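You operate a simulated robot arm through the tools that you are given. There is no shell and no other tool.

The job below is to be done with a simulated two-armed robot. You get a single attempt, and the scene is never put back.

Task
Test the yellow puck and sort it by the hardness chart.
Fine: on the anvil, slide in, plunger down; green tray if hard enough, else red tray; slide shut.

The check looks at the end state, three seconds after you hand in, the way a careful person would. Anything else that was tipped, shoved, dropped, spilled or broken makes it a failure.

Robot
Two 7-joint arms with fingered hands on one trunk that stands fixed in place. Base frame: the origin is at the foot of the trunk, x ahead of it, y to its left, z up; the work surface is at about z = 880. Lengths are in mm, angles in degrees, forces in N, time in s.
The left shoulder is at [60, 138, 922], the right one opposite. With the tool pointing down near the work surface each hand reaches from about 400 to 920 mm from the base axis, measured 20 degrees to its own side. Payload 4 kg a hand.
Tool frame (each hand has its own): the origin (TCP) lies between the finger pads and is the grasp point; the fingertips stand 36 mm ahead of it; z points along the fingers, y is the line along which they close. The gripper opens to 120 mm; its body begins 42 mm behind the TCP. The gripper is a hand of 5 fingers: y runs from the thumb to the fingers, the wrist lies at [-15, -109, -200] in the tool frame.
Orientation is told as [roll, pitch, yaw] about the base's x, y, z axes, in that order, counted from this pose: with the fingers straight down and the wrist toward the robot, the tool's x, y and z point along [0, 1, 0], [1, 0, 0] and [0, 0, -1] of the base frame.

Tools
- The arms move only by the tool step_arm. It takes "left_steps", "right_steps" or both (then of equal length, played together; a hand with none holds still); each is a list of rows, each a list of 6 numbers: the shift along the tool's x, y, z in units of 200 mm (1.0 is 200 mm), then the turn, a rotation vector about the tool's x, y, z in units of 90 degrees (1.0 is 90 degrees). In form: [[dx, dy, dz, rx, ry, rz], ...]. A call has 1 to 20 rows; each row is the pose to reach, as a shift and turn from the pose commanded when the call began, along the tool's axes at that moment. A call with a number of a shift or a turn outside -1 to 1 is refused whole. Each row takes 0.2 s and may step no farther than 50 mm and 8.6 degrees from the row before; otherwise, the whole call is refused. A pose out of reach is approached as far as the arm can. The call stops where the force on the tool passes 70 N (or 10 N more than at its start, if that is more) or the arm is blocked; 0.2 s more then pass. In this call time passes only in rows, and 0.2 s behind the last. It gives the time, the measured TCP pose, the force on the tool (base axes), the opening and the grip force at its end, in the units of the frame above (readings bear some noise), with the torque about the TCP (base axes, N m) and any sound that the robot's microphone picked up.
- Cameras (640 x 400 px; columns grow to the right, rows downward): "scene" is now at [58.3, 7.9, 1567.4]; the picture's right is [0.09, -1.00, 0.00], its down [-0.58, -0.05, -0.81] and it looks along [0.81, 0.08, -0.59] (base axes); focal length 355 px, centre (320, 200). "left" rides on the left gripper at [-69, -79, -131] in its tool frame; the picture's right is [-0.78, -0.29, 0.55], its down [0.55, -0.73, 0.40] and it looks along [0.29, 0.61, 0.74] (tool axes); focal length 222 px, centre (320, 200). "right" rides on the right gripper at [69, -79, -131] in its tool frame; the picture's right is [-0.78, 0.29, -0.55], its down [-0.55, -0.73, 0.40] and it looks along [-0.29, 0.61, 0.74] (tool axes); focal length 222 px, centre (320, 200).
- camera(camera): a new picture of that camera. The clock stands still meanwhile.
- slide_trunk(by): slides the trunk up (or, below 0, down) by that many mm; the arms and the scene camera ride with it, the base frame stays. It gives what a move gives, with no picture.
- curl_fingers(index, middle, ring, little, thumb_bend, thumb_turn, hand): sets how far each is bent, from 0 (flat) to 100 (curled in); at 30 the hand is open as for a grip, at 70 the pads meet at the TCP. One left out holds its place. A second passes; each finger stops where it meets its share of the squeeze, and holds until it gets a number again. It is the only way to open and close the hand. It gives what a move gives, with no picture; readings hold the bend of each and the force on index, middle, ring, little, thumb and palm. thumb_turn goes from beside the hand (0) to across from the fingers (100), as for a grip.
- head_to(pan, tilt): turns the head with the scene camera to pan (to the left, within 86 degrees either way) and tilt (down, from -29 to 69), counted from straight ahead of the robot. It gives what a move gives.
- point_at(camera, pixels): for up to 12 pixels [column, row] of the newest picture of that camera ("zoom" is the newest enlarged one), the place [x, y, z] in the base frame of the surface seen there, good to about 2 mm. The clock stands still meanwhile.
- zoom(camera, box): a new picture of the part [left, top, right, bottom] of that camera's present view, enlarged. The clock stands still meanwhile.
- sign_off(): hands the job in; it is judged then, once.

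Open the grippers and draw the arms clear of the work before you hand the job in, unless the task says otherwise.

The tools are called after "Emit:" as a command line: name --argument value ..., lists and objects as JSON in quotes. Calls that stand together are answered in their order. step_arm: Moves the arms, as the interface text tells. Its arguments: {"type":"object","properties":{"left_steps":{"type":"array","items":{"type":"array","items":{"type":"number"}}},"right_steps":{"type":"array","items":{"type":"array","items":{"type":"number"}}}},"required":[]} The other tools are called the same way: slide_trunk (by) moves the trunk up or down; curl_fingers (index, middle, ring, little, thumb_bend, thumb_turn, hand) moves the fingers one by one; head_to (pan, tilt) turns the head that bears the scene camera; camera (camera) takes a picture; point_at (camera, pixels) gives the place of the surface under pixels of a picture; zoom (camera, box) takes an enlarged picture of a part of a camera's view; sign_off () hands the job in.

At the start:

```text
clock: 0.0
left_eef_pos: [512.5, 282.9, 1239.5]
left_ee_rot: [0.0, 0.0, 0.0]
left_ft_force: [-0.3, 0.2, -1.1]
left_ft_torque: [0.01, -0.01, 0.0]
left_width: 119.6
left_finger_force: 0.1
left_shape: jaw
left_bend: [30.0, 30.0, 30.0, 30.0, 30.0, 97.0]
left_finger forces: [0.0, 0.1, 0.1, 0.0, 0.0, 0.1]
right_eef_pos: [628.3, -196.7, 1257.1]
right_ee_rot: [0.0, 0.0, 0.1]
right_ft_force: [-0.2, -1.0, 0.1]
right_ft_torque: [0.02, 0.0, 0.03]
right_width: 119.7
right_finger_force: 0.0
right_shape: jaw
right_bend: [30.0, 30.0, 30.0, 30.0, 30.0, 97.0]
right_finger forces: [0.0, 0.0, 0.0, 0.0, 0.0, 0.0]
trunk travel left (down, up): [-500.0, 90.0]
head pan, tilt (commanded): [5.3, 35.9]
```

scene: 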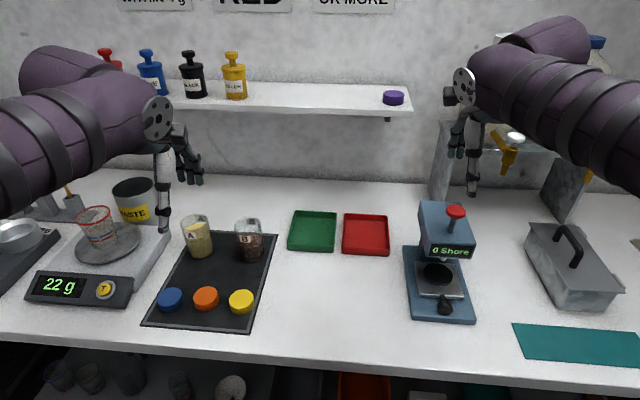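
right: 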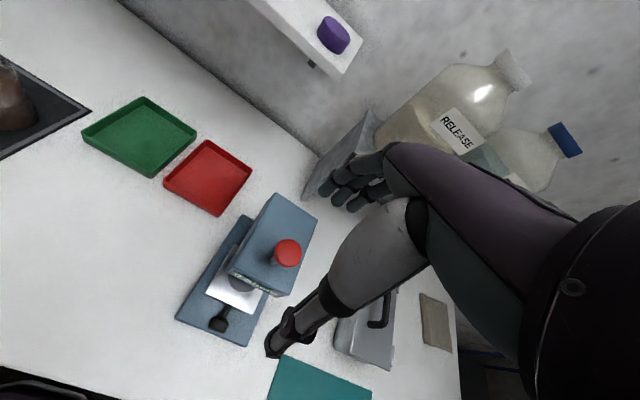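
left: 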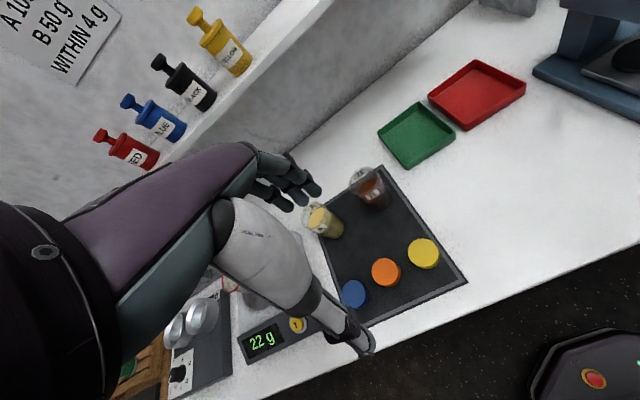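

The scene shows wall charts cut off at the top (row 0-10), the yellow puck near (241,301), trays, and the tester near (440,260). I'll tilt the head up to read the charts.

Emit:
head_to --pan 5.3 --tilt 10

Emit:
camera --camera "scene"

```text
clock: 0.9
left_eef_pos: [512.4, 282.6, 1240.0]
left_ee_rot: [0.1, -0.1, 0.0]
left_ft_force: [-0.4, -0.9, -0.4]
left_ft_torque: [-0.03, 0.02, -0.01]
left_width: 119.9
left_finger_force: 0.1
left_shape: jaw
left_bend: [30.0, 30.0, 30.0, 30.0, 30.0, 97.0]
left_finger forces: [0.0, 0.0, 0.0, 0.0, 0.1, 0.1]
right_eef_pos: [628.7, -196.1, 1255.7]
right_ee_rot: [0.0, 0.0, 0.0]
right_ft_force: [0.8, 0.8, 0.8]
right_ft_torque: [0.01, -0.02, -0.02]
right_width: 119.6
right_finger_force: 0.0
right_shape: jaw
right_bend: [30.0, 30.0, 30.0, 30.0, 30.0, 97.0]
right_finger forces: [0.1, 0.0, 0.0, 0.0, 0.0, 0.0]
trunk travel left (down, up): [-500.0, 90.0]
head pan, tilt (commanded): [5.3, 10.0]
```

```text
taken
```

scene: 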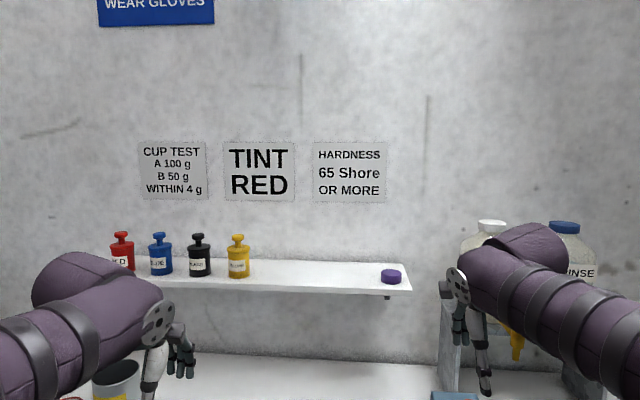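

The hardness chart at (349,172) reads "65 Shore or more". I'll zoom on it to be sure, then turn the head back down.

Emit:
zoom --camera "scene" --box '[300, 130, 400, 210]'

Emit:
head_to --pan 0 --tilt 45

Emit:
camera --camera "scene"

```text
5.00 times, centred on (350, 170) of scene
```

zoom: 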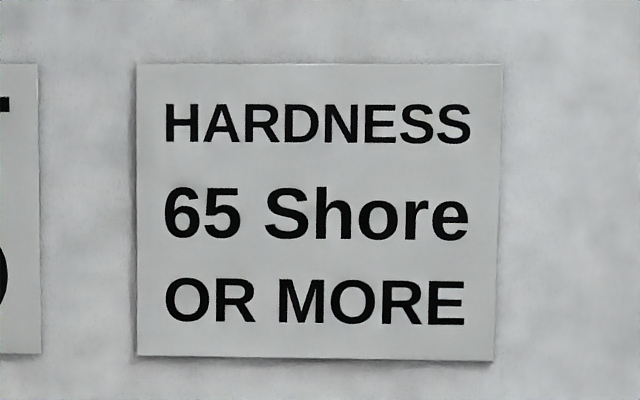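

```text
clock: 1.9
left_eef_pos: [511.2, 283.3, 1240.3]
left_ee_rot: [0.0, 0.0, 0.0]
left_ft_force: [0.2, -0.3, 0.9]
left_ft_torque: [-0.02, 0.02, -0.03]
left_width: 119.6
left_finger_force: 0.0
left_shape: jaw
left_bend: [30.0, 30.0, 30.0, 30.0, 30.0, 97.0]
left_finger forces: [0.0, 0.0, 0.0, 0.0, 0.0, 0.0]
right_eef_pos: [628.8, -195.6, 1256.7]
right_ee_rot: [0.1, 0.1, 0.1]
right_ft_force: [0.8, 0.4, -0.4]
right_ft_torque: [-0.02, -0.02, -0.01]
right_width: 120.0
right_finger_force: 0.1
right_shape: jaw
right_bend: [30.0, 30.0, 30.0, 30.0, 30.0, 97.0]
right_finger forces: [0.1, 0.0, 0.0, 0.0, 0.0, 0.1]
trunk travel left (down, up): [-500.0, 90.0]
head pan, tilt (commanded): [0.0, 45.0]
```

```text
taken
```

scene: 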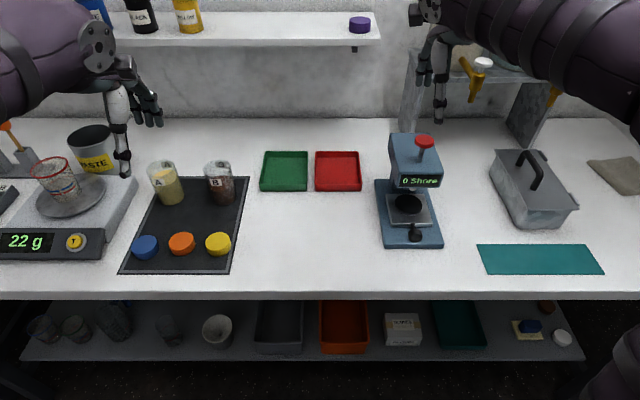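

Threshold is 65 Shore. Now I zoom in on the tester around (410,190) and on the puck mat around (190,220).

Emit:
zoom --camera "scene" --box '[350, 120, 478, 260]'

Emit:
point_at --camera "scene" --pixels '[[218, 243], [218, 238], [218, 252], [285, 172], [338, 172], [424, 141], [408, 203], [415, 234], [375, 180], [383, 247], [443, 246], [434, 213]]'

Emit:
zoom --camera "scene" --box '[110, 150, 260, 280]'

```text
2.86 times, centred on (414, 190) of scene
```

zoom: 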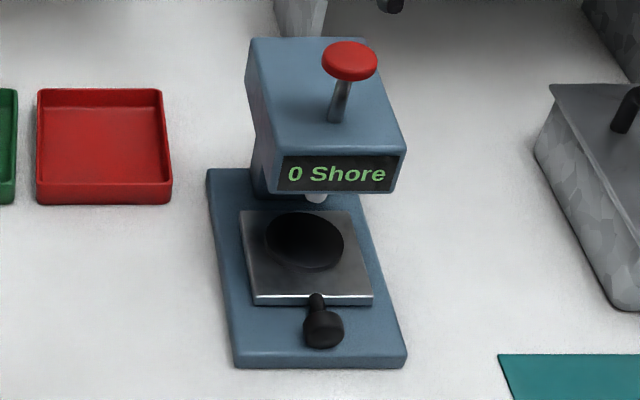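

```text
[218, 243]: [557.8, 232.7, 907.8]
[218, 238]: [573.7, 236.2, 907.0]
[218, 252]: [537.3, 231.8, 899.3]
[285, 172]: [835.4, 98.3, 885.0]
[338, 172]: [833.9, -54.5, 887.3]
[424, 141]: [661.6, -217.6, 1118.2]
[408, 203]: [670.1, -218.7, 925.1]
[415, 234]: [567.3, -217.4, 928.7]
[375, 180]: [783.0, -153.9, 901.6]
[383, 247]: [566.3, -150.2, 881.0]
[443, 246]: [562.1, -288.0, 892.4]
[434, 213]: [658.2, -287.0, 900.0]
```

```text
3.08 times, centred on (185, 215) of scene
```

zoom: 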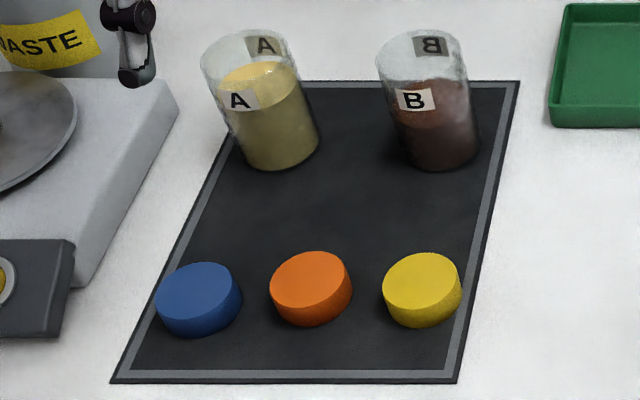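

The puck sits near (558,233) with its top at z≈907. I need the tester's geometry, so I zoom again and probe head, plunger, anvil, slide and knob.

Emit:
zoom --camera "scene" --box '[366, 126, 454, 256]'

Emit:
point_at --camera "scene" --pixels '[[395, 139], [410, 160], [430, 160], [390, 170], [398, 184], [439, 184], [413, 192], [408, 197], [408, 212], [387, 197], [393, 222], [430, 222]]'

Emit:
point_at --camera "zoom" --pixels '[[320, 200]]'

```text
3.08 times, centred on (410, 191) of scene
```

zoom: 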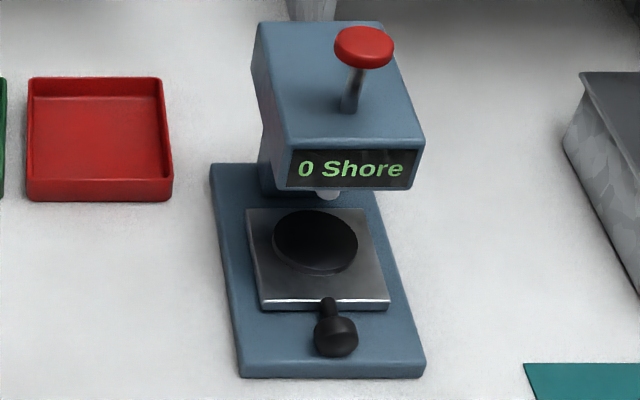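

```text
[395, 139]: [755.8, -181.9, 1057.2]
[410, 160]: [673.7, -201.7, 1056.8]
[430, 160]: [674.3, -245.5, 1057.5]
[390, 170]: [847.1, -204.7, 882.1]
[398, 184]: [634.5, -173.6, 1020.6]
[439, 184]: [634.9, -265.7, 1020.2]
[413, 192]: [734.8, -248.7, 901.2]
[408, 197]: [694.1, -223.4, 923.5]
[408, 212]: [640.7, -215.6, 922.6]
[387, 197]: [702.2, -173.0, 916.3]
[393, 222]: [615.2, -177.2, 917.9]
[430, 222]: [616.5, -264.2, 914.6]
```

```text
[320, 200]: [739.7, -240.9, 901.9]
```

Head box spans x≈635–760, y≈-174…-266, underside ~1015; plunger and anvil both sit at about (670,-220), so the slide is currently shut and must be pulled out by its black knob near (577,-221,917). I'll look at the hand itself and use finer zooms to learn its finger layout.

Emit:
zoom --camera "scene" --box '[390, 205, 440, 245]'

Emit:
point_at --camera "zoom" --pixels '[[320, 300], [320, 240], [320, 340], [270, 300], [370, 300], [310, 170], [200, 100], [450, 150], [230, 180], [230, 192], [150, 300], [320, 390]]'

Emit:
head_to --pan -15 --tilt 25

Emit:
camera --camera "scene"

```text
10.00 times, centred on (415, 225) of scene
```

zoom: 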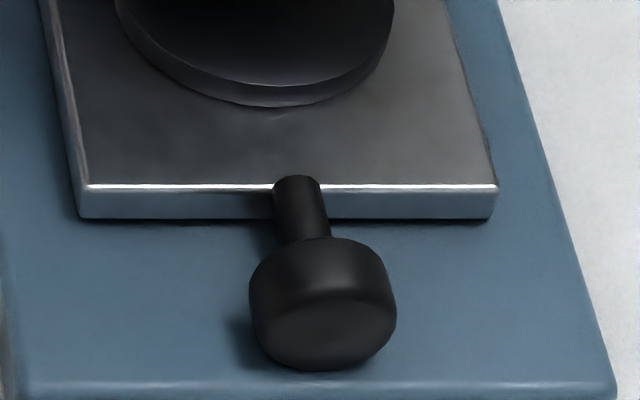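

```text
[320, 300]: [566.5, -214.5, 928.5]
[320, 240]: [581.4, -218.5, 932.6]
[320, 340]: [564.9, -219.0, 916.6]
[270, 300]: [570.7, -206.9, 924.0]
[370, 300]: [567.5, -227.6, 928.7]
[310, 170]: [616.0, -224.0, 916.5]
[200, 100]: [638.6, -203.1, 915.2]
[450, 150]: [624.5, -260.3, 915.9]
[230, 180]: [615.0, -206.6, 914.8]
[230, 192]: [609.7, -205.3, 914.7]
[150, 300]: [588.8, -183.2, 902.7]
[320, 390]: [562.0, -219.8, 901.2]
```

```text
clock: 2.7
left_eef_pos: [513.5, 283.0, 1240.1]
left_ee_rot: [0.0, 0.0, 0.1]
left_ft_force: [0.0, -0.2, 0.3]
left_ft_torque: [0.01, 0.01, -0.01]
left_width: 119.7
left_finger_force: 0.0
left_shape: jaw
left_bend: [30.0, 30.0, 30.0, 30.0, 30.0, 97.0]
left_finger forces: [0.0, 0.0, 0.0, 0.0, 0.0, 0.1]
right_eef_pos: [628.2, -196.2, 1256.2]
right_ee_rot: [0.0, 0.1, 0.0]
right_ft_force: [0.0, -0.1, 0.4]
right_ft_torque: [-0.01, -0.01, -0.02]
right_width: 119.7
right_finger_force: 0.0
right_shape: jaw
right_bend: [30.0, 30.0, 30.0, 30.0, 30.0, 97.0]
right_finger forces: [0.0, 0.0, 0.0, 0.1, 0.1, 0.0]
trunk travel left (down, up): [-500.0, 90.0]
head pan, tilt (commanded): [-15.0, 25.0]
```

```text
taken
```

scene: 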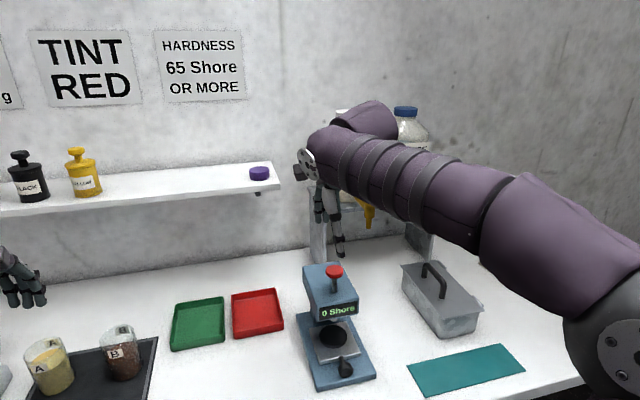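

The knob is a short cylinder (x≈565–587, radius ≈16, centre ≈(575,-220,917)), with a stalk up to the slide front at x≈610. Now I zoom on the right hand around (335,215).

Emit:
zoom --camera "scene" --box '[290, 140, 390, 270]'

Emit:
camera --camera "right"

```text
3.08 times, centred on (340, 205) of scene
```

zoom: 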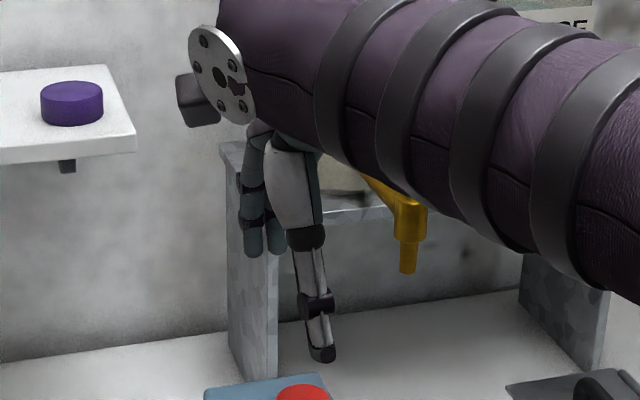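

```text
taken
```

right: 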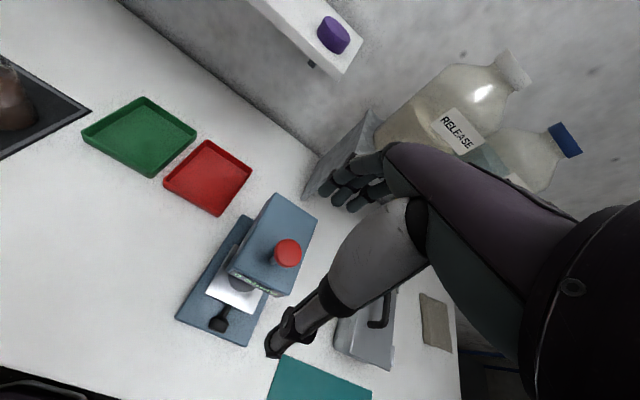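

I'll measure where the thumb tip and fingertips are relative to the TCP using the right camera.

Emit:
zoom --camera "right" --box '[240, 130, 440, 360]'

Emit:
point_at --camera "right" --pixels '[[272, 348], [285, 325], [330, 290], [325, 187], [340, 198], [352, 205], [376, 195], [340, 170], [360, 165], [370, 240]]'

```text
1.74 times, centred on (340, 245) of right
```

zoom: 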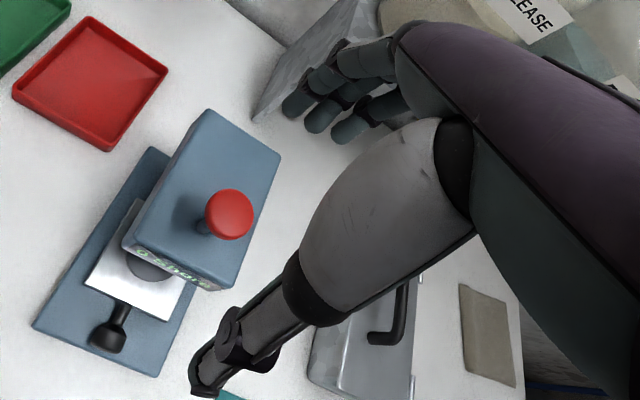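

```text
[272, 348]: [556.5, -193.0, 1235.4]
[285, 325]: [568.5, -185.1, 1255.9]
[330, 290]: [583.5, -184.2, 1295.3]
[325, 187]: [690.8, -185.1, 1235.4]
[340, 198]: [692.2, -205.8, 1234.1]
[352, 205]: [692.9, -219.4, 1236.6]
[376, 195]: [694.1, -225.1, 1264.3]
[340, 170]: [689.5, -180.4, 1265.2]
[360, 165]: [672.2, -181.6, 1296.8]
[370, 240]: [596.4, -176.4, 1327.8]
```

Index/middle oppose the thumb at the TCP, with ring and little offset to tool −x. I'll back the right hand off over the knob while yawing +90° so it can pinch the knob sideways.

Emit:
step_arm --right_steps '[[-0.01, -0.028, 0, 0, 0, -0.083], [-0.02, -0.056, 0, 0, 0, -0.167], [-0.03, -0.085, 0, 0, 0, -0.25], [-0.04, -0.113, 0, 0, 0, -0.333], [-0.05, -0.14, 0, 0, 0, -0.417], [-0.06, -0.17, 0, 0, 0, -0.5], [-0.07, -0.198, 0, 0, 0, -0.583], [-0.08, -0.226, 0, 0, 0, -0.667], [-0.09, -0.255, 0, 0, 0, -0.75], [-0.1, -0.283, 0, 0, 0, -0.833], [-0.11, -0.311, 0, 0, 0, -0.917], [-0.12, -0.34, 0, 0, 0, -1.0]]'

Emit:
curl_fingers --hand "right" --ring 100 --little 100

Emit:
camera --camera "scene"

Emit:
camera --camera "right"

```text
clock: 5.3
left_eef_pos: [512.2, 282.7, 1240.3]
left_ee_rot: [0.0, 0.0, 0.0]
left_ft_force: [-0.5, 0.8, -0.6]
left_ft_torque: [-0.01, 0.01, 0.0]
left_width: 119.7
left_finger_force: 0.1
left_shape: jaw
left_bend: [30.0, 30.0, 30.0, 30.0, 30.0, 97.0]
left_finger forces: [0.0, 0.0, 0.0, 0.1, 0.1, 0.1]
right_eef_pos: [560.7, -220.5, 1256.0]
right_ee_rot: [0.0, 0.0, 90.2]
right_ft_force: [0.5, 1.3, -0.2]
right_ft_torque: [0.02, 0.05, 0.01]
right_width: 119.8
right_finger_force: 0.0
right_shape: jaw
right_bend: [30.0, 30.0, 30.0, 30.0, 30.0, 97.0]
right_finger forces: [0.1, 0.0, 0.1, 0.1, 0.1, 0.0]
trunk travel left (down, up): [-500.0, 90.0]
head pan, tilt (commanded): [-15.0, 25.0]
```

```text
clock: 6.3
left_eef_pos: [512.8, 283.9, 1240.2]
left_ee_rot: [0.0, 0.0, 0.0]
left_ft_force: [0.1, 0.9, 0.4]
left_ft_torque: [0.0, 0.01, 0.01]
left_width: 119.7
left_finger_force: 0.1
left_shape: jaw
left_bend: [30.0, 30.0, 30.0, 30.0, 30.0, 97.0]
left_finger forces: [0.0, 0.0, 0.0, 0.1, 0.1, 0.0]
right_eef_pos: [560.3, -220.0, 1256.4]
right_ee_rot: [0.0, -0.1, 90.0]
right_ft_force: [0.8, 0.9, 0.8]
right_ft_torque: [0.01, 0.0, 0.01]
right_width: 118.8
right_finger_force: 0.1
right_shape: fingers
right_bend: [30.0, 30.0, 100.0, 100.0, 30.0, 97.0]
right_finger forces: [0.0, 0.0, 0.0, 0.1, 0.0, 0.0]
trunk travel left (down, up): [-500.0, 90.0]
head pan, tilt (commanded): [-15.0, 25.0]
```

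```text
taken
```

scene: 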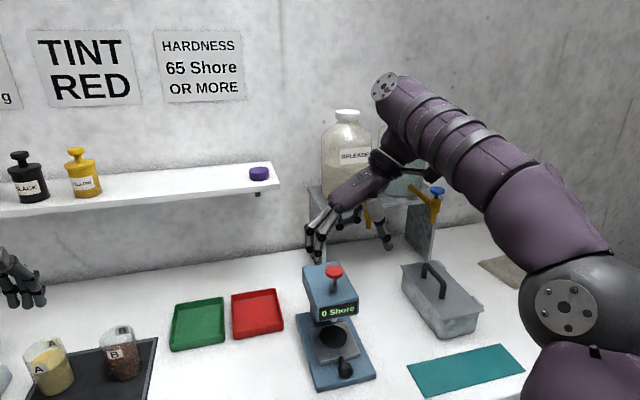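

```text
taken
```

right: 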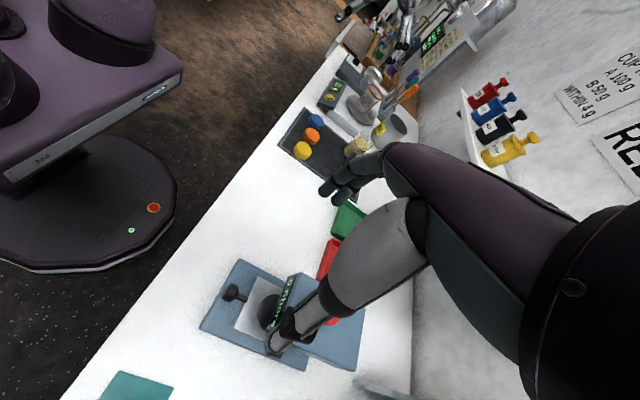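

The right hand is now yawed 90° over the knob region, arm high and clear. I zoom on the hand at (340,215) to check the ring/little fingers' folded position.

Emit:
zoom --camera "scene" --box '[285, 150, 415, 270]'

Emit:
curl_fingers --hand "right" --index 58 --middle 58 --thumb_bend 58

Emit:
zoom --camera "scene" --box '[285, 150, 415, 270]'

Emit:
camera --camera "right"

```text
3.33 times, centred on (350, 210) of scene
```

zoom: 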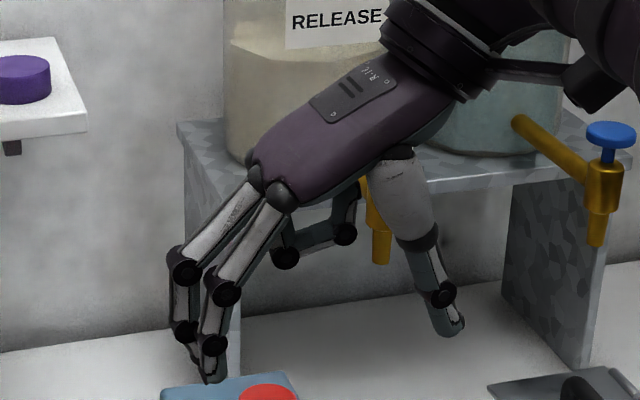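

```text
clock: 7.3
left_eef_pos: [512.5, 283.1, 1240.2]
left_ee_rot: [-0.1, 0.0, 0.1]
left_ft_force: [-0.5, 0.0, 0.1]
left_ft_torque: [0.0, 0.02, -0.01]
left_width: 119.7
left_finger_force: 0.1
left_shape: jaw
left_bend: [30.0, 30.0, 30.0, 30.0, 30.0, 97.0]
left_finger forces: [0.1, 0.1, 0.1, 0.1, 0.0, 0.1]
right_eef_pos: [560.7, -220.0, 1255.8]
right_ee_rot: [0.0, -0.1, 90.1]
right_ft_force: [0.0, 0.0, 1.5]
right_ft_torque: [-0.04, 0.02, 0.01]
right_width: 39.3
right_finger_force: 0.1
right_shape: fingers
right_bend: [57.0, 57.0, 100.0, 100.0, 57.0, 97.0]
right_finger forces: [0.1, 0.0, 0.0, 0.0, 0.0, 0.0]
trunk travel left (down, up): [-500.0, 90.0]
head pan, tilt (commanded): [-15.0, 25.0]
```

```text
3.33 times, centred on (350, 210) of scene
```

zoom: 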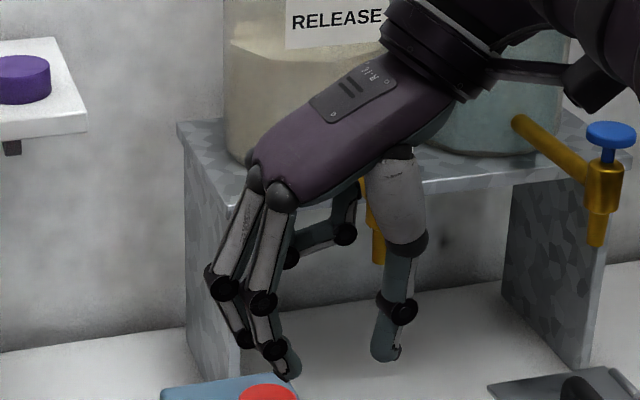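

```text
taken
```

right: 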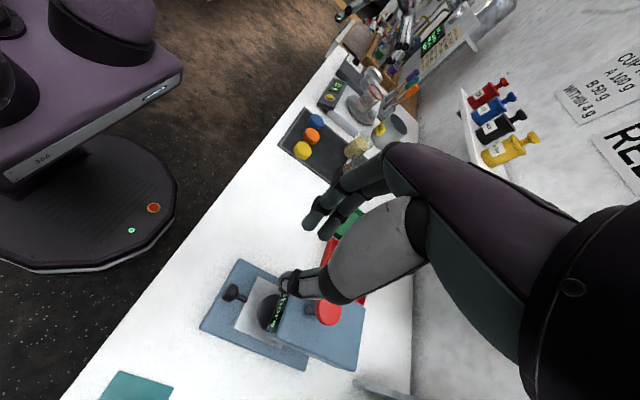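

At bend 57 the opening is 39 mm, slightly wider than the knob. I'll measure fingertip heights relative to the TCP here.

Emit:
point_at --camera "right" --pixels '[[308, 222], [316, 212], [328, 232], [286, 285], [300, 285], [335, 195], [325, 290]]'

Emit:
zoom --camera "right" --box '[260, 150, 420, 320]'

Emit:
head_to --pan -20 --tilt 45

Emit:
camera --camera "scene"

```text
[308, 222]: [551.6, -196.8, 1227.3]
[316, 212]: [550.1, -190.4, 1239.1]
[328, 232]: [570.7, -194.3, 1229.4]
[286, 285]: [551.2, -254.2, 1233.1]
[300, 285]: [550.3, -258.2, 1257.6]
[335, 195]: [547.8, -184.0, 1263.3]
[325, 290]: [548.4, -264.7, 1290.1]
```

```text
2.35 times, centred on (340, 235) of right
```

zoom: 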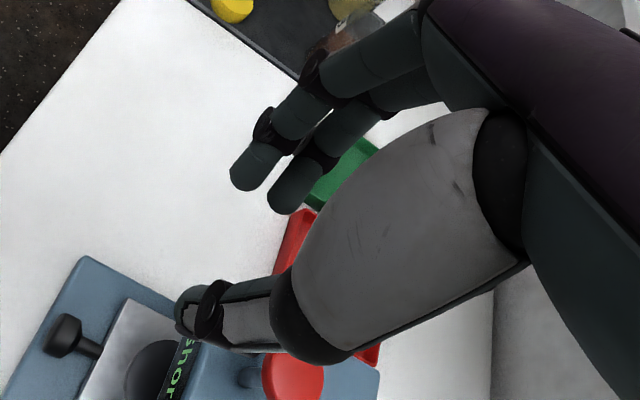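

```text
clock: 8.2
left_eef_pos: [511.5, 284.0, 1239.9]
left_ee_rot: [0.0, 0.0, -0.1]
left_ft_force: [0.7, -0.5, 0.4]
left_ft_torque: [0.0, -0.03, -0.02]
left_width: 119.7
left_finger_force: 0.0
left_shape: jaw
left_bend: [30.0, 30.0, 30.0, 30.0, 30.0, 97.0]
left_finger forces: [0.0, 0.0, 0.0, 0.1, 0.0, 0.1]
right_eef_pos: [560.0, -220.4, 1255.4]
right_ee_rot: [0.0, 0.0, 90.0]
right_ft_force: [-0.3, -0.7, 0.3]
right_ft_torque: [-0.02, -0.03, -0.01]
right_width: 39.4
right_finger_force: 0.0
right_shape: fingers
right_bend: [57.0, 57.0, 100.0, 100.0, 57.0, 97.0]
right_finger forces: [0.1, 0.0, 0.0, 0.1, 0.0, 0.1]
trunk travel left (down, up): [-500.0, 90.0]
head pan, tilt (commanded): [-20.0, 45.0]
```

```text
taken
```

scene: 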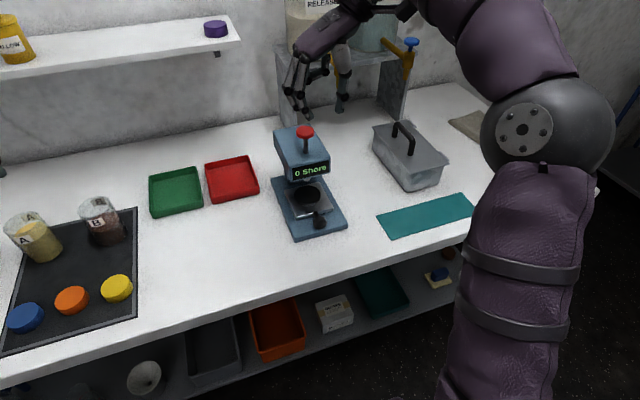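

Index and thumb oppose near tool x≈0, and the palm's little-finger side would come close to the tester head at x=635. So I'll tilt the hand 25° (palm leaning toward the robot) and descend in front of the tester with a ~60 mm opening.

Emit:
curl_fingers --hand "right" --index 50 --middle 50 --thumb_bend 50

Emit:
step_arm --right_steps '[[0.02, 0, 0.2, 0, -0.07, 0], [0.04, 0, 0.4, 0, -0.14, 0], [0.06, 0, 0.6, 0, -0.21, 0], [0.075, 0, 0.8, 0, -0.278, 0], [0.075, 0, 0.98, 0, -0.278, 0]]'

Emit:
camera --camera "scene"

Emit:
camera --camera "right"

```text
clock: 9.2
left_eef_pos: [513.8, 283.9, 1241.8]
left_ee_rot: [0.0, 0.1, 0.0]
left_ft_force: [0.3, -0.1, -0.5]
left_ft_torque: [0.0, 0.02, 0.01]
left_width: 119.8
left_finger_force: 0.0
left_shape: jaw
left_bend: [30.0, 30.0, 30.0, 30.0, 30.0, 97.0]
left_finger forces: [0.0, 0.0, 0.0, 0.0, 0.0, 0.1]
right_eef_pos: [561.1, -220.6, 1255.8]
right_ee_rot: [0.0, 0.1, 90.0]
right_ft_force: [0.2, -1.0, -0.3]
right_ft_torque: [0.0, 0.0, -0.01]
right_width: 59.3
right_finger_force: 0.0
right_shape: fingers
right_bend: [50.0, 50.0, 100.0, 100.0, 50.0, 97.0]
right_finger forces: [0.0, 0.1, 0.1, 0.0, 0.0, 0.0]
trunk travel left (down, up): [-500.0, 90.0]
head pan, tilt (commanded): [-20.0, 45.0]
```

```text
clock: 10.4
left_eef_pos: [512.3, 282.7, 1241.3]
left_ee_rot: [0.1, 0.0, 0.0]
left_ft_force: [0.1, 0.6, 0.4]
left_ft_torque: [0.02, 0.01, 0.0]
left_width: 119.6
left_finger_force: 0.0
left_shape: jaw
left_bend: [30.0, 30.0, 30.0, 30.0, 30.0, 97.0]
left_finger forces: [0.0, 0.0, 0.0, 0.0, 0.1, 0.0]
right_eef_pos: [546.2, -220.4, 1058.6]
right_ee_rot: [-25.1, 0.0, 90.0]
right_ft_force: [1.3, 0.5, -0.1]
right_ft_torque: [-0.02, -0.02, -0.01]
right_width: 59.8
right_finger_force: 0.2
right_shape: fingers
right_bend: [50.0, 50.0, 100.0, 100.0, 50.0, 97.0]
right_finger forces: [0.1, 0.0, 0.0, 0.0, 0.1, 0.1]
trunk travel left (down, up): [-500.0, 90.0]
head pan, tilt (commanded): [-20.0, 45.0]
```

```text
taken
```

scene: 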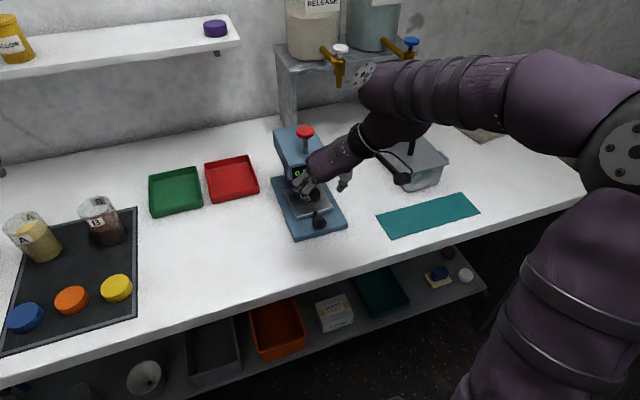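

```text
taken
```

right: 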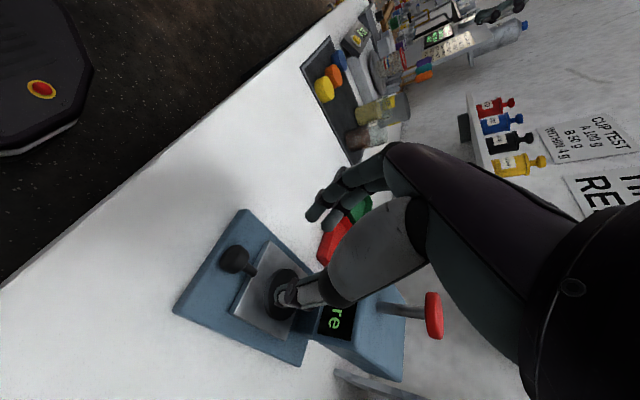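

The hand is tilted at (546,-220,1059). I zoom on it to check clearances from the tester head.

Emit:
zoom --camera "scene" --box '[260, 110, 400, 240]'

Emit:
point_at --camera "zoom" --pixels '[[210, 225], [225, 235], [380, 225], [260, 160], [310, 150], [330, 110]]'

```text
3.08 times, centred on (330, 175) of scene
```

zoom: 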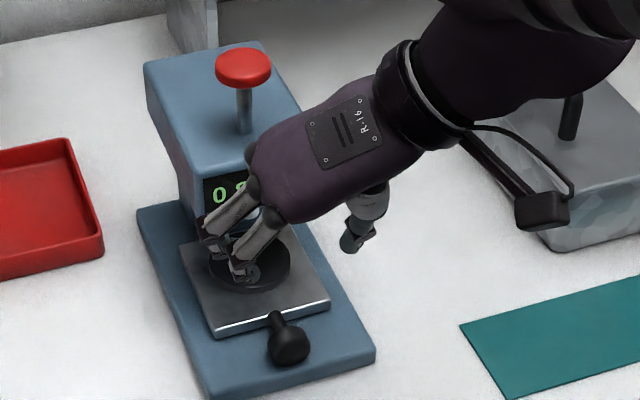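

```text
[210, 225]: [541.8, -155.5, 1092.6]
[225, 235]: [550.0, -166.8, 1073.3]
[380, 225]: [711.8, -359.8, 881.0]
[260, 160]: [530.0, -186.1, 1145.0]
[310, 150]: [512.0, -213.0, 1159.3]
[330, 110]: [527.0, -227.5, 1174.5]
```

Clear of the head so far (index knuckles at x≈512–550). I descend to just above the knob at (567,-219.5,960) and look again.

Emit:
step_arm --right_steps '[[0.0545, 0.0045, 0.1876, 0, 0, 0], [0.092, 0.0045, 0.363, 0, 0, 0], [0.1134, 0.0045, 0.491, 0, 0, 0]]'

Emit:
zoom --camera "scene" --box '[260, 110, 400, 240]'

Emit:
camera --camera "right"

```text
clock: 11.2
left_eef_pos: [514.4, 283.3, 1239.8]
left_ee_rot: [0.0, 0.0, 0.0]
left_ft_force: [0.7, -0.1, 0.4]
left_ft_torque: [0.06, 0.0, 0.01]
left_width: 119.8
left_finger_force: 0.0
left_shape: jaw
left_bend: [30.0, 30.0, 30.0, 30.0, 30.0, 97.0]
left_finger forces: [0.0, 0.1, 0.0, 0.1, 0.1, 0.0]
right_eef_pos: [567.2, -219.6, 960.6]
right_ee_rot: [-25.0, 0.0, 90.0]
right_ft_force: [0.0, 0.1, -0.1]
right_ft_torque: [0.03, -0.01, 0.01]
right_width: 59.3
right_finger_force: 0.0
right_shape: fingers
right_bend: [50.0, 50.0, 100.0, 100.0, 50.0, 97.0]
right_finger forces: [0.1, 0.0, 0.0, 0.1, 0.0, 0.0]
trunk travel left (down, up): [-500.0, 90.0]
head pan, tilt (commanded): [-20.0, 45.0]
```

```text
3.08 times, centred on (330, 175) of scene
```

zoom: 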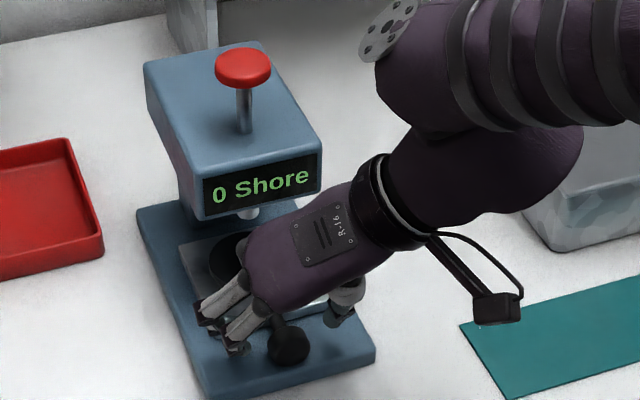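

```text
taken
```

right: 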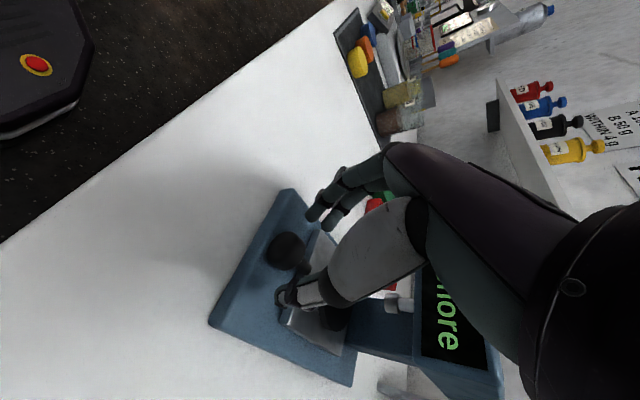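

The fingers straddle the knob. I check tip positions against the knob in base coordinates.

Emit:
point_at --camera "right" --pixels '[[310, 217], [332, 224], [282, 297], [285, 248], [272, 250], [310, 268]]'

Emit:
zoom --camera "right" --box '[230, 170, 390, 330]'

```text
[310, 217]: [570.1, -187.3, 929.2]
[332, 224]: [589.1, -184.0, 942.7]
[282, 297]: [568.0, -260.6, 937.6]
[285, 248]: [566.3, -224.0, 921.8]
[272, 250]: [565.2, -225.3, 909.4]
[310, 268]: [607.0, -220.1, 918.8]
```

```text
2.50 times, centred on (310, 250) of right
```

zoom: 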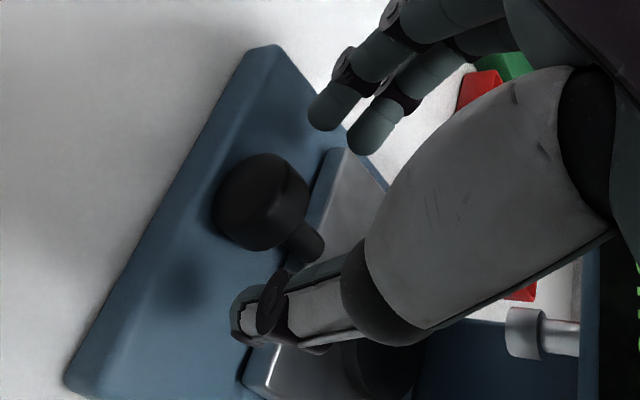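

The index tip (x≈577) and thumb tip (x≈575) line up with the knob centre (x≈576). I lower 18 mm straight down and then close index, middle and thumb.

Emit:
step_arm --right_steps '[[0.019, 0, 0.0408, 0, 0, 0], [0.038, 0, 0.0815, 0, 0, 0]]'

Emit:
curl_fingers --hand "right" --index 72 --middle 72 --thumb_bend 72

Emit:
zoom --camera "scene" --box '[260, 110, 400, 240]'

Emit:
zoom --camera "right" --box '[230, 170, 390, 330]'

```text
clock: 11.8
left_eef_pos: [513.0, 283.6, 1241.3]
left_ee_rot: [0.0, 0.0, 0.0]
left_ft_force: [-1.0, 1.1, 0.0]
left_ft_torque: [0.0, -0.03, 0.0]
left_width: 119.6
left_finger_force: 0.1
left_shape: jaw
left_bend: [30.0, 30.0, 30.0, 30.0, 30.0, 97.0]
left_finger forces: [0.1, 0.1, 0.1, 0.1, 0.0, 0.1]
right_eef_pos: [567.4, -219.2, 942.8]
right_ee_rot: [-25.0, 0.0, 90.0]
right_ft_force: [-0.1, 0.3, -0.1]
right_ft_torque: [0.01, 0.0, -0.01]
right_width: 59.4
right_finger_force: 0.1
right_shape: fingers
right_bend: [50.0, 50.0, 100.0, 100.0, 50.0, 97.0]
right_finger forces: [0.1, 0.0, 0.0, 0.1, 0.0, 0.0]
trunk travel left (down, up): [-500.0, 90.0]
head pan, tilt (commanded): [-20.0, 45.0]
```

```text
clock: 12.8
left_eef_pos: [512.8, 283.7, 1239.7]
left_ee_rot: [0.1, 0.0, 0.0]
left_ft_force: [0.3, -0.3, 0.0]
left_ft_torque: [0.01, -0.03, -0.01]
left_width: 119.6
left_finger_force: 0.0
left_shape: jaw
left_bend: [30.0, 30.0, 30.0, 30.0, 30.0, 97.0]
left_finger forces: [0.1, 0.0, 0.0, 0.1, 0.0, 0.1]
right_eef_pos: [566.1, -217.6, 943.4]
right_ee_rot: [-25.0, 0.0, 90.0]
right_ft_force: [0.3, 3.8, -4.6]
right_ft_torque: [0.11, 0.0, 0.14]
right_width: 26.3
right_finger_force: 14.2
right_shape: fingers
right_bend: [62.0, 71.0, 100.0, 100.0, 64.0, 97.0]
right_finger forces: [11.6, 4.4, 0.0, 0.1, 11.7, 0.0]
trunk travel left (down, up): [-500.0, 90.0]
head pan, tilt (commanded): [-20.0, 45.0]
```

```text
3.08 times, centred on (330, 175) of scene
```

zoom: 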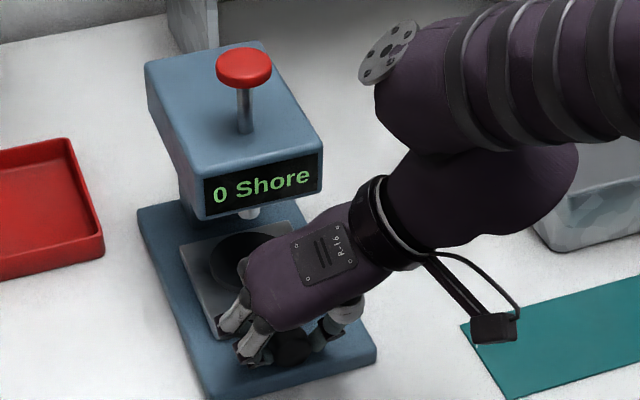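

```text
2.50 times, centred on (310, 250) of right
```

zoom: 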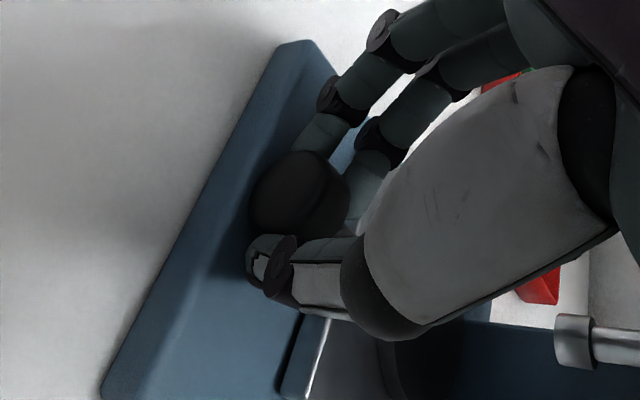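

Grip is good (index and thumb ~11.6 N, middle hooked behind the knob). I pull the slide 50 mm toward the robot in small steps.

Emit:
step_arm --right_steps '[[0.0453, 0, -0.0211, 0, 0, 0], [0.0906, 0, -0.0423, 0, 0, 0], [0.1359, 0, -0.0634, 0, 0, 0], [0.1812, 0, -0.0846, 0, 0, 0], [0.2265, 0, -0.1057, 0, 0, 0]]'

Emit:
zoom --camera "scene" --box '[260, 110, 400, 260]'

```text
clock: 14.0
left_eef_pos: [512.6, 283.5, 1240.9]
left_ee_rot: [0.0, 0.0, 0.1]
left_ft_force: [-0.2, -0.7, 0.0]
left_ft_torque: [-0.02, 0.01, -0.02]
left_width: 119.6
left_finger_force: 0.1
left_shape: jaw
left_bend: [30.0, 30.0, 30.0, 30.0, 30.0, 97.0]
left_finger forces: [0.0, 0.0, 0.0, 0.0, 0.1, 0.1]
right_eef_pos: [516.3, -218.6, 942.4]
right_ee_rot: [-25.0, 0.0, 90.1]
right_ft_force: [-0.6, 5.5, -5.5]
right_ft_torque: [0.16, 0.06, 0.15]
right_width: 26.2
right_finger_force: 13.6
right_shape: fingers
right_bend: [62.0, 71.0, 100.0, 100.0, 64.0, 97.0]
right_finger forces: [11.6, 5.1, 0.0, 0.0, 11.1, 0.0]
trunk travel left (down, up): [-500.0, 90.0]
head pan, tilt (commanded): [-20.0, 45.0]
```

```text
2.67 times, centred on (330, 185) of scene
```

zoom: 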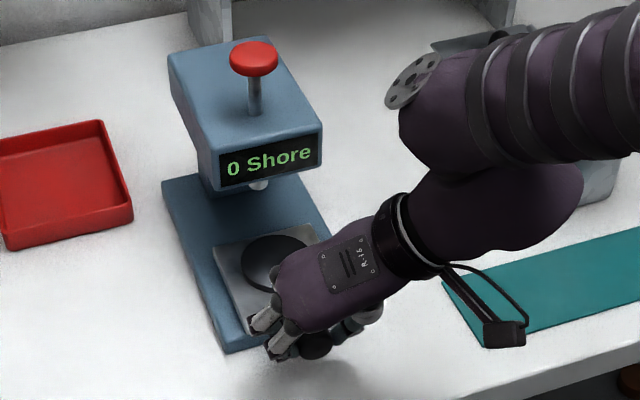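

The slide is following freely (x now 516). I pull a further 40 mm, watching for an end stop.

Emit:
step_arm --right_steps '[[0.0453, 0, -0.0211, 0, 0, 0], [0.0906, 0, -0.0423, 0, 0, 0], [0.1359, 0, -0.0634, 0, 0, 0], [0.1812, 0, -0.0846, 0, 0, 0]]'

Emit:
zoom --camera "scene" --box '[260, 110, 400, 260]'

```text
clock: 15.0
left_eef_pos: [512.6, 283.8, 1239.9]
left_ee_rot: [0.0, 0.0, 0.0]
left_ft_force: [0.4, 0.5, 0.0]
left_ft_torque: [-0.01, 0.0, 0.0]
left_width: 120.0
left_finger_force: 0.1
left_shape: jaw
left_bend: [30.0, 30.0, 30.0, 30.0, 30.0, 97.0]
left_finger forces: [0.0, 0.1, 0.0, 0.0, 0.1, 0.0]
right_eef_pos: [475.9, -219.2, 944.0]
right_ee_rot: [-25.0, 0.0, 90.1]
right_ft_force: [-0.1, 5.4, -5.3]
right_ft_torque: [0.22, 0.03, 0.17]
right_width: 26.3
right_finger_force: 14.1
right_shape: fingers
right_bend: [62.0, 71.0, 100.0, 100.0, 64.0, 97.0]
right_finger forces: [11.7, 5.2, 0.1, 0.0, 10.8, 0.0]
trunk travel left (down, up): [-500.0, 90.0]
head pan, tilt (commanded): [-20.0, 45.0]
```

```text
2.67 times, centred on (330, 185) of scene
```

zoom: 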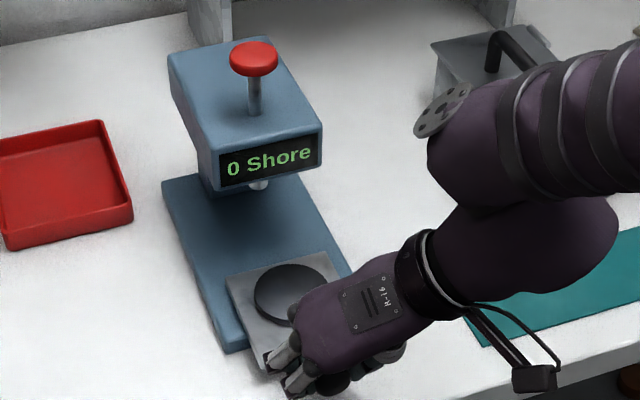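

The slide has come out ~91 mm with no stop felt. I try 20 mm more in 5 mm rows to see whether a stop is there.

Emit:
step_arm --right_steps '[[0.0227, 0, -0.0106, 0, 0, 0], [0.0453, 0, -0.0211, 0, 0, 0], [0.068, 0, -0.0317, 0, 0, 0], [0.0906, 0, -0.0423, 0, 0, 0]]'

Emit:
zoom --camera "scene" --box '[260, 110, 400, 260]'

```text
clock: 16.0
left_eef_pos: [516.6, 282.9, 1238.3]
left_ee_rot: [0.0, 0.3, -0.1]
left_ft_force: [0.6, 0.1, -0.1]
left_ft_torque: [0.01, 0.01, -0.01]
left_width: 119.6
left_finger_force: 0.1
left_shape: jaw
left_bend: [30.0, 30.0, 30.0, 30.0, 30.0, 97.0]
left_finger forces: [0.0, 0.0, 0.0, 0.1, 0.0, 0.0]
right_eef_pos: [462.7, -221.1, 944.2]
right_ee_rot: [-25.3, 0.1, 89.9]
right_ft_force: [31.8, 4.3, -5.8]
right_ft_torque: [0.16, -0.73, -0.24]
right_width: 26.8
right_finger_force: 20.1
right_shape: fingers
right_bend: [61.0, 68.0, 100.0, 100.0, 64.0, 98.0]
right_finger forces: [12.3, 17.7, 0.0, 0.0, 9.2, 0.1]
trunk travel left (down, up): [-500.0, 90.0]
head pan, tilt (commanded): [-20.0, 45.0]
```

```text
2.67 times, centred on (330, 185) of scene
```

zoom: 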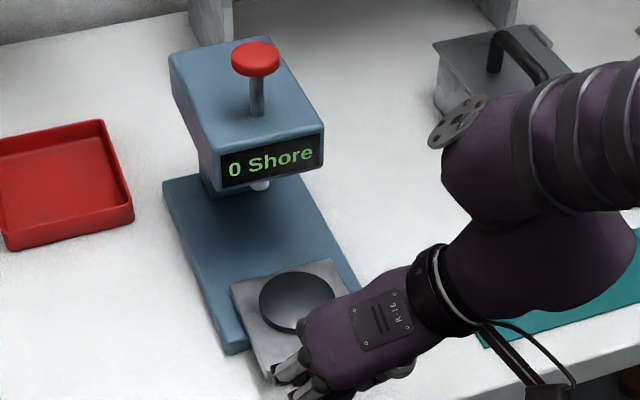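

The stop was met (31.8 N on x at x≈463). I ease the command back 8 mm to release the tension, then open the fingers.

Emit:
step_arm --right_steps '[[-0.0181, 0, 0.0085, 0, 0, 0], [-0.0362, 0, 0.0169, 0, 0, 0]]'

Emit:
zoom --camera "scene" --box '[260, 110, 400, 260]'

```text
clock: 16.6
left_eef_pos: [512.7, 283.4, 1239.8]
left_ee_rot: [0.0, 0.2, 0.0]
left_ft_force: [-1.2, 0.4, 0.7]
left_ft_torque: [0.01, -0.02, 0.0]
left_width: 119.8
left_finger_force: 0.0
left_shape: jaw
left_bend: [30.0, 30.0, 30.0, 30.0, 30.0, 97.0]
left_finger forces: [0.0, 0.0, 0.0, 0.1, 0.0, 0.0]
right_eef_pos: [463.6, -219.1, 943.4]
right_ee_rot: [-25.0, 0.0, 90.1]
right_ft_force: [15.3, 2.2, 6.1]
right_ft_torque: [0.1, -0.41, -0.1]
right_width: 26.2
right_finger_force: 18.0
right_shape: fingers
right_bend: [62.0, 71.0, 100.0, 100.0, 64.0, 98.0]
right_finger forces: [11.0, 13.5, 0.0, 0.1, 12.2, 0.1]
trunk travel left (down, up): [-500.0, 90.0]
head pan, tilt (commanded): [-20.0, 45.0]
```

```text
2.67 times, centred on (330, 185) of scene
```

zoom: 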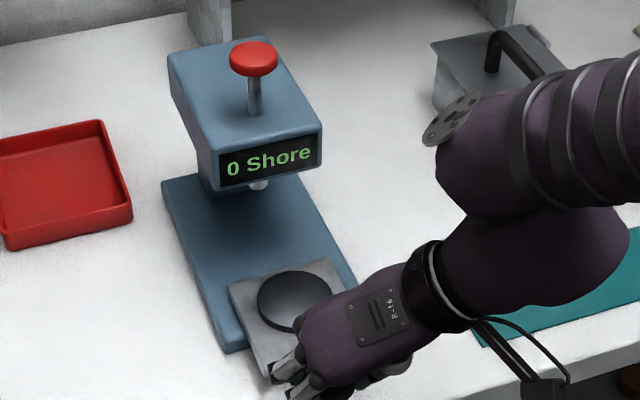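

The tester itself hasn't moved. I open the pinch and rise straight up.

Emit:
curl_fingers --hand "right" --index 45 --middle 45 --thumb_bend 45

Emit:
step_arm --right_steps '[[-0.0423, 0, -0.0906, 0, 0, 0], [-0.0846, 0, -0.1812, 0, 0, 0], [-0.169, 0, -0.3624, 0, 0, 0], [-0.254, 0, -0.5436, 0, 0, 0], [-0.338, 0, -0.725, 0, 0, 0], [-0.423, 0, -0.906, 0, 0, 0]]'

Emit:
camera --camera "scene"

```text
clock: 17.6
left_eef_pos: [513.1, 282.8, 1240.9]
left_ee_rot: [0.0, -0.1, -0.1]
left_ft_force: [0.1, -0.6, -0.4]
left_ft_torque: [0.03, 0.0, -0.02]
left_width: 119.6
left_finger_force: 0.0
left_shape: jaw
left_bend: [30.0, 30.0, 30.0, 30.0, 30.0, 97.0]
left_finger forces: [0.1, 0.1, 0.0, 0.0, 0.1, 0.0]
right_eef_pos: [465.0, -219.2, 943.5]
right_ee_rot: [-25.0, 0.0, 89.9]
right_ft_force: [0.0, 0.6, -1.0]
right_ft_torque: [0.0, -0.03, -0.01]
right_width: 74.5
right_finger_force: 0.0
right_shape: fingers
right_bend: [45.0, 45.0, 100.0, 100.0, 45.0, 97.0]
right_finger forces: [0.1, 0.0, 0.0, 0.0, 0.0, 0.0]
trunk travel left (down, up): [-500.0, 90.0]
head pan, tilt (commanded): [-20.0, 45.0]
```

```text
clock: 19.0
left_eef_pos: [513.8, 284.4, 1239.7]
left_ee_rot: [0.0, 0.0, 0.1]
left_ft_force: [0.1, -1.0, -0.5]
left_ft_torque: [-0.01, -0.01, -0.01]
left_width: 119.6
left_finger_force: 0.0
left_shape: jaw
left_bend: [30.0, 30.0, 30.0, 30.0, 30.0, 97.0]
left_finger forces: [0.0, 0.1, 0.0, 0.0, 0.1, 0.1]
right_eef_pos: [465.5, -220.2, 1143.6]
right_ee_rot: [-25.1, 0.0, 90.0]
right_ft_force: [0.9, 0.1, -0.5]
right_ft_torque: [0.0, -0.05, -0.02]
right_width: 74.5
right_finger_force: 0.1
right_shape: fingers
right_bend: [45.0, 45.0, 100.0, 100.0, 45.0, 97.0]
right_finger forces: [0.0, 0.1, 0.1, 0.0, 0.0, 0.0]
trunk travel left (down, up): [-500.0, 90.0]
head pan, tilt (commanded): [-20.0, 45.0]
```

```text
taken
```

scene: 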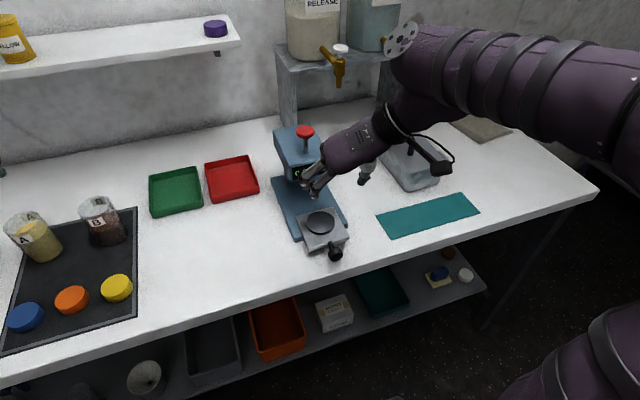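

The slide is out and the anvil is exposed at (321,222). I measure the anvil and knob, and look left to plan the left arm's retreat from the puck area.

Emit:
point_at --camera "scene" --pixels '[[321, 222], [308, 223], [334, 221], [321, 214], [321, 231], [336, 254], [303, 230], [345, 240]]'

Emit:
head_to --pan 25 --tilt 35

Emit:
camera --camera "scene"

```text
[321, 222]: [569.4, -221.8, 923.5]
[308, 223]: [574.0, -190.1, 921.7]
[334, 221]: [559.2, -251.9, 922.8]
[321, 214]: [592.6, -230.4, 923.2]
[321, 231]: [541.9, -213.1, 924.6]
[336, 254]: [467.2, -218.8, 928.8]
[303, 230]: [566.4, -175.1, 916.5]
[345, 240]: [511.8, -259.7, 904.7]
```

```text
clock: 20.1
left_eef_pos: [513.3, 282.7, 1240.7]
left_ee_rot: [0.1, 0.0, 0.0]
left_ft_force: [-0.4, -0.1, 0.0]
left_ft_torque: [0.02, -0.01, 0.01]
left_width: 120.0
left_finger_force: 0.0
left_shape: jaw
left_bend: [30.0, 30.0, 30.0, 30.0, 30.0, 97.0]
left_finger forces: [0.0, 0.0, 0.0, 0.1, 0.0, 0.0]
right_eef_pos: [465.0, -219.9, 1143.8]
right_ee_rot: [-25.0, -0.1, 90.1]
right_ft_force: [-0.6, -0.3, 0.0]
right_ft_torque: [-0.02, 0.02, 0.03]
right_width: 74.6
right_finger_force: 0.1
right_shape: fingers
right_bend: [45.0, 45.0, 100.0, 100.0, 45.0, 97.0]
right_finger forces: [0.0, 0.0, 0.0, 0.1, 0.1, 0.1]
trunk travel left (down, up): [-500.0, 90.0]
head pan, tilt (commanded): [25.0, 35.0]
```

```text
taken
```

scene: 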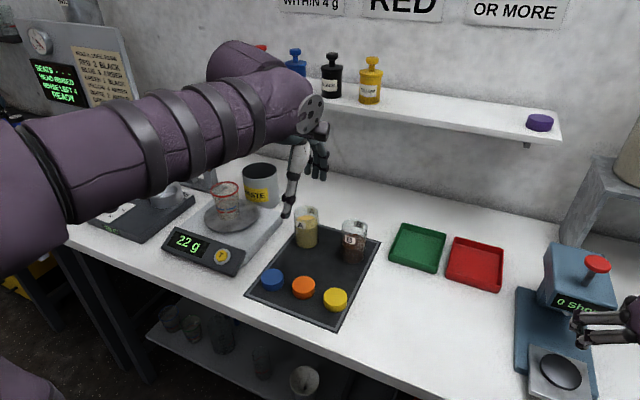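

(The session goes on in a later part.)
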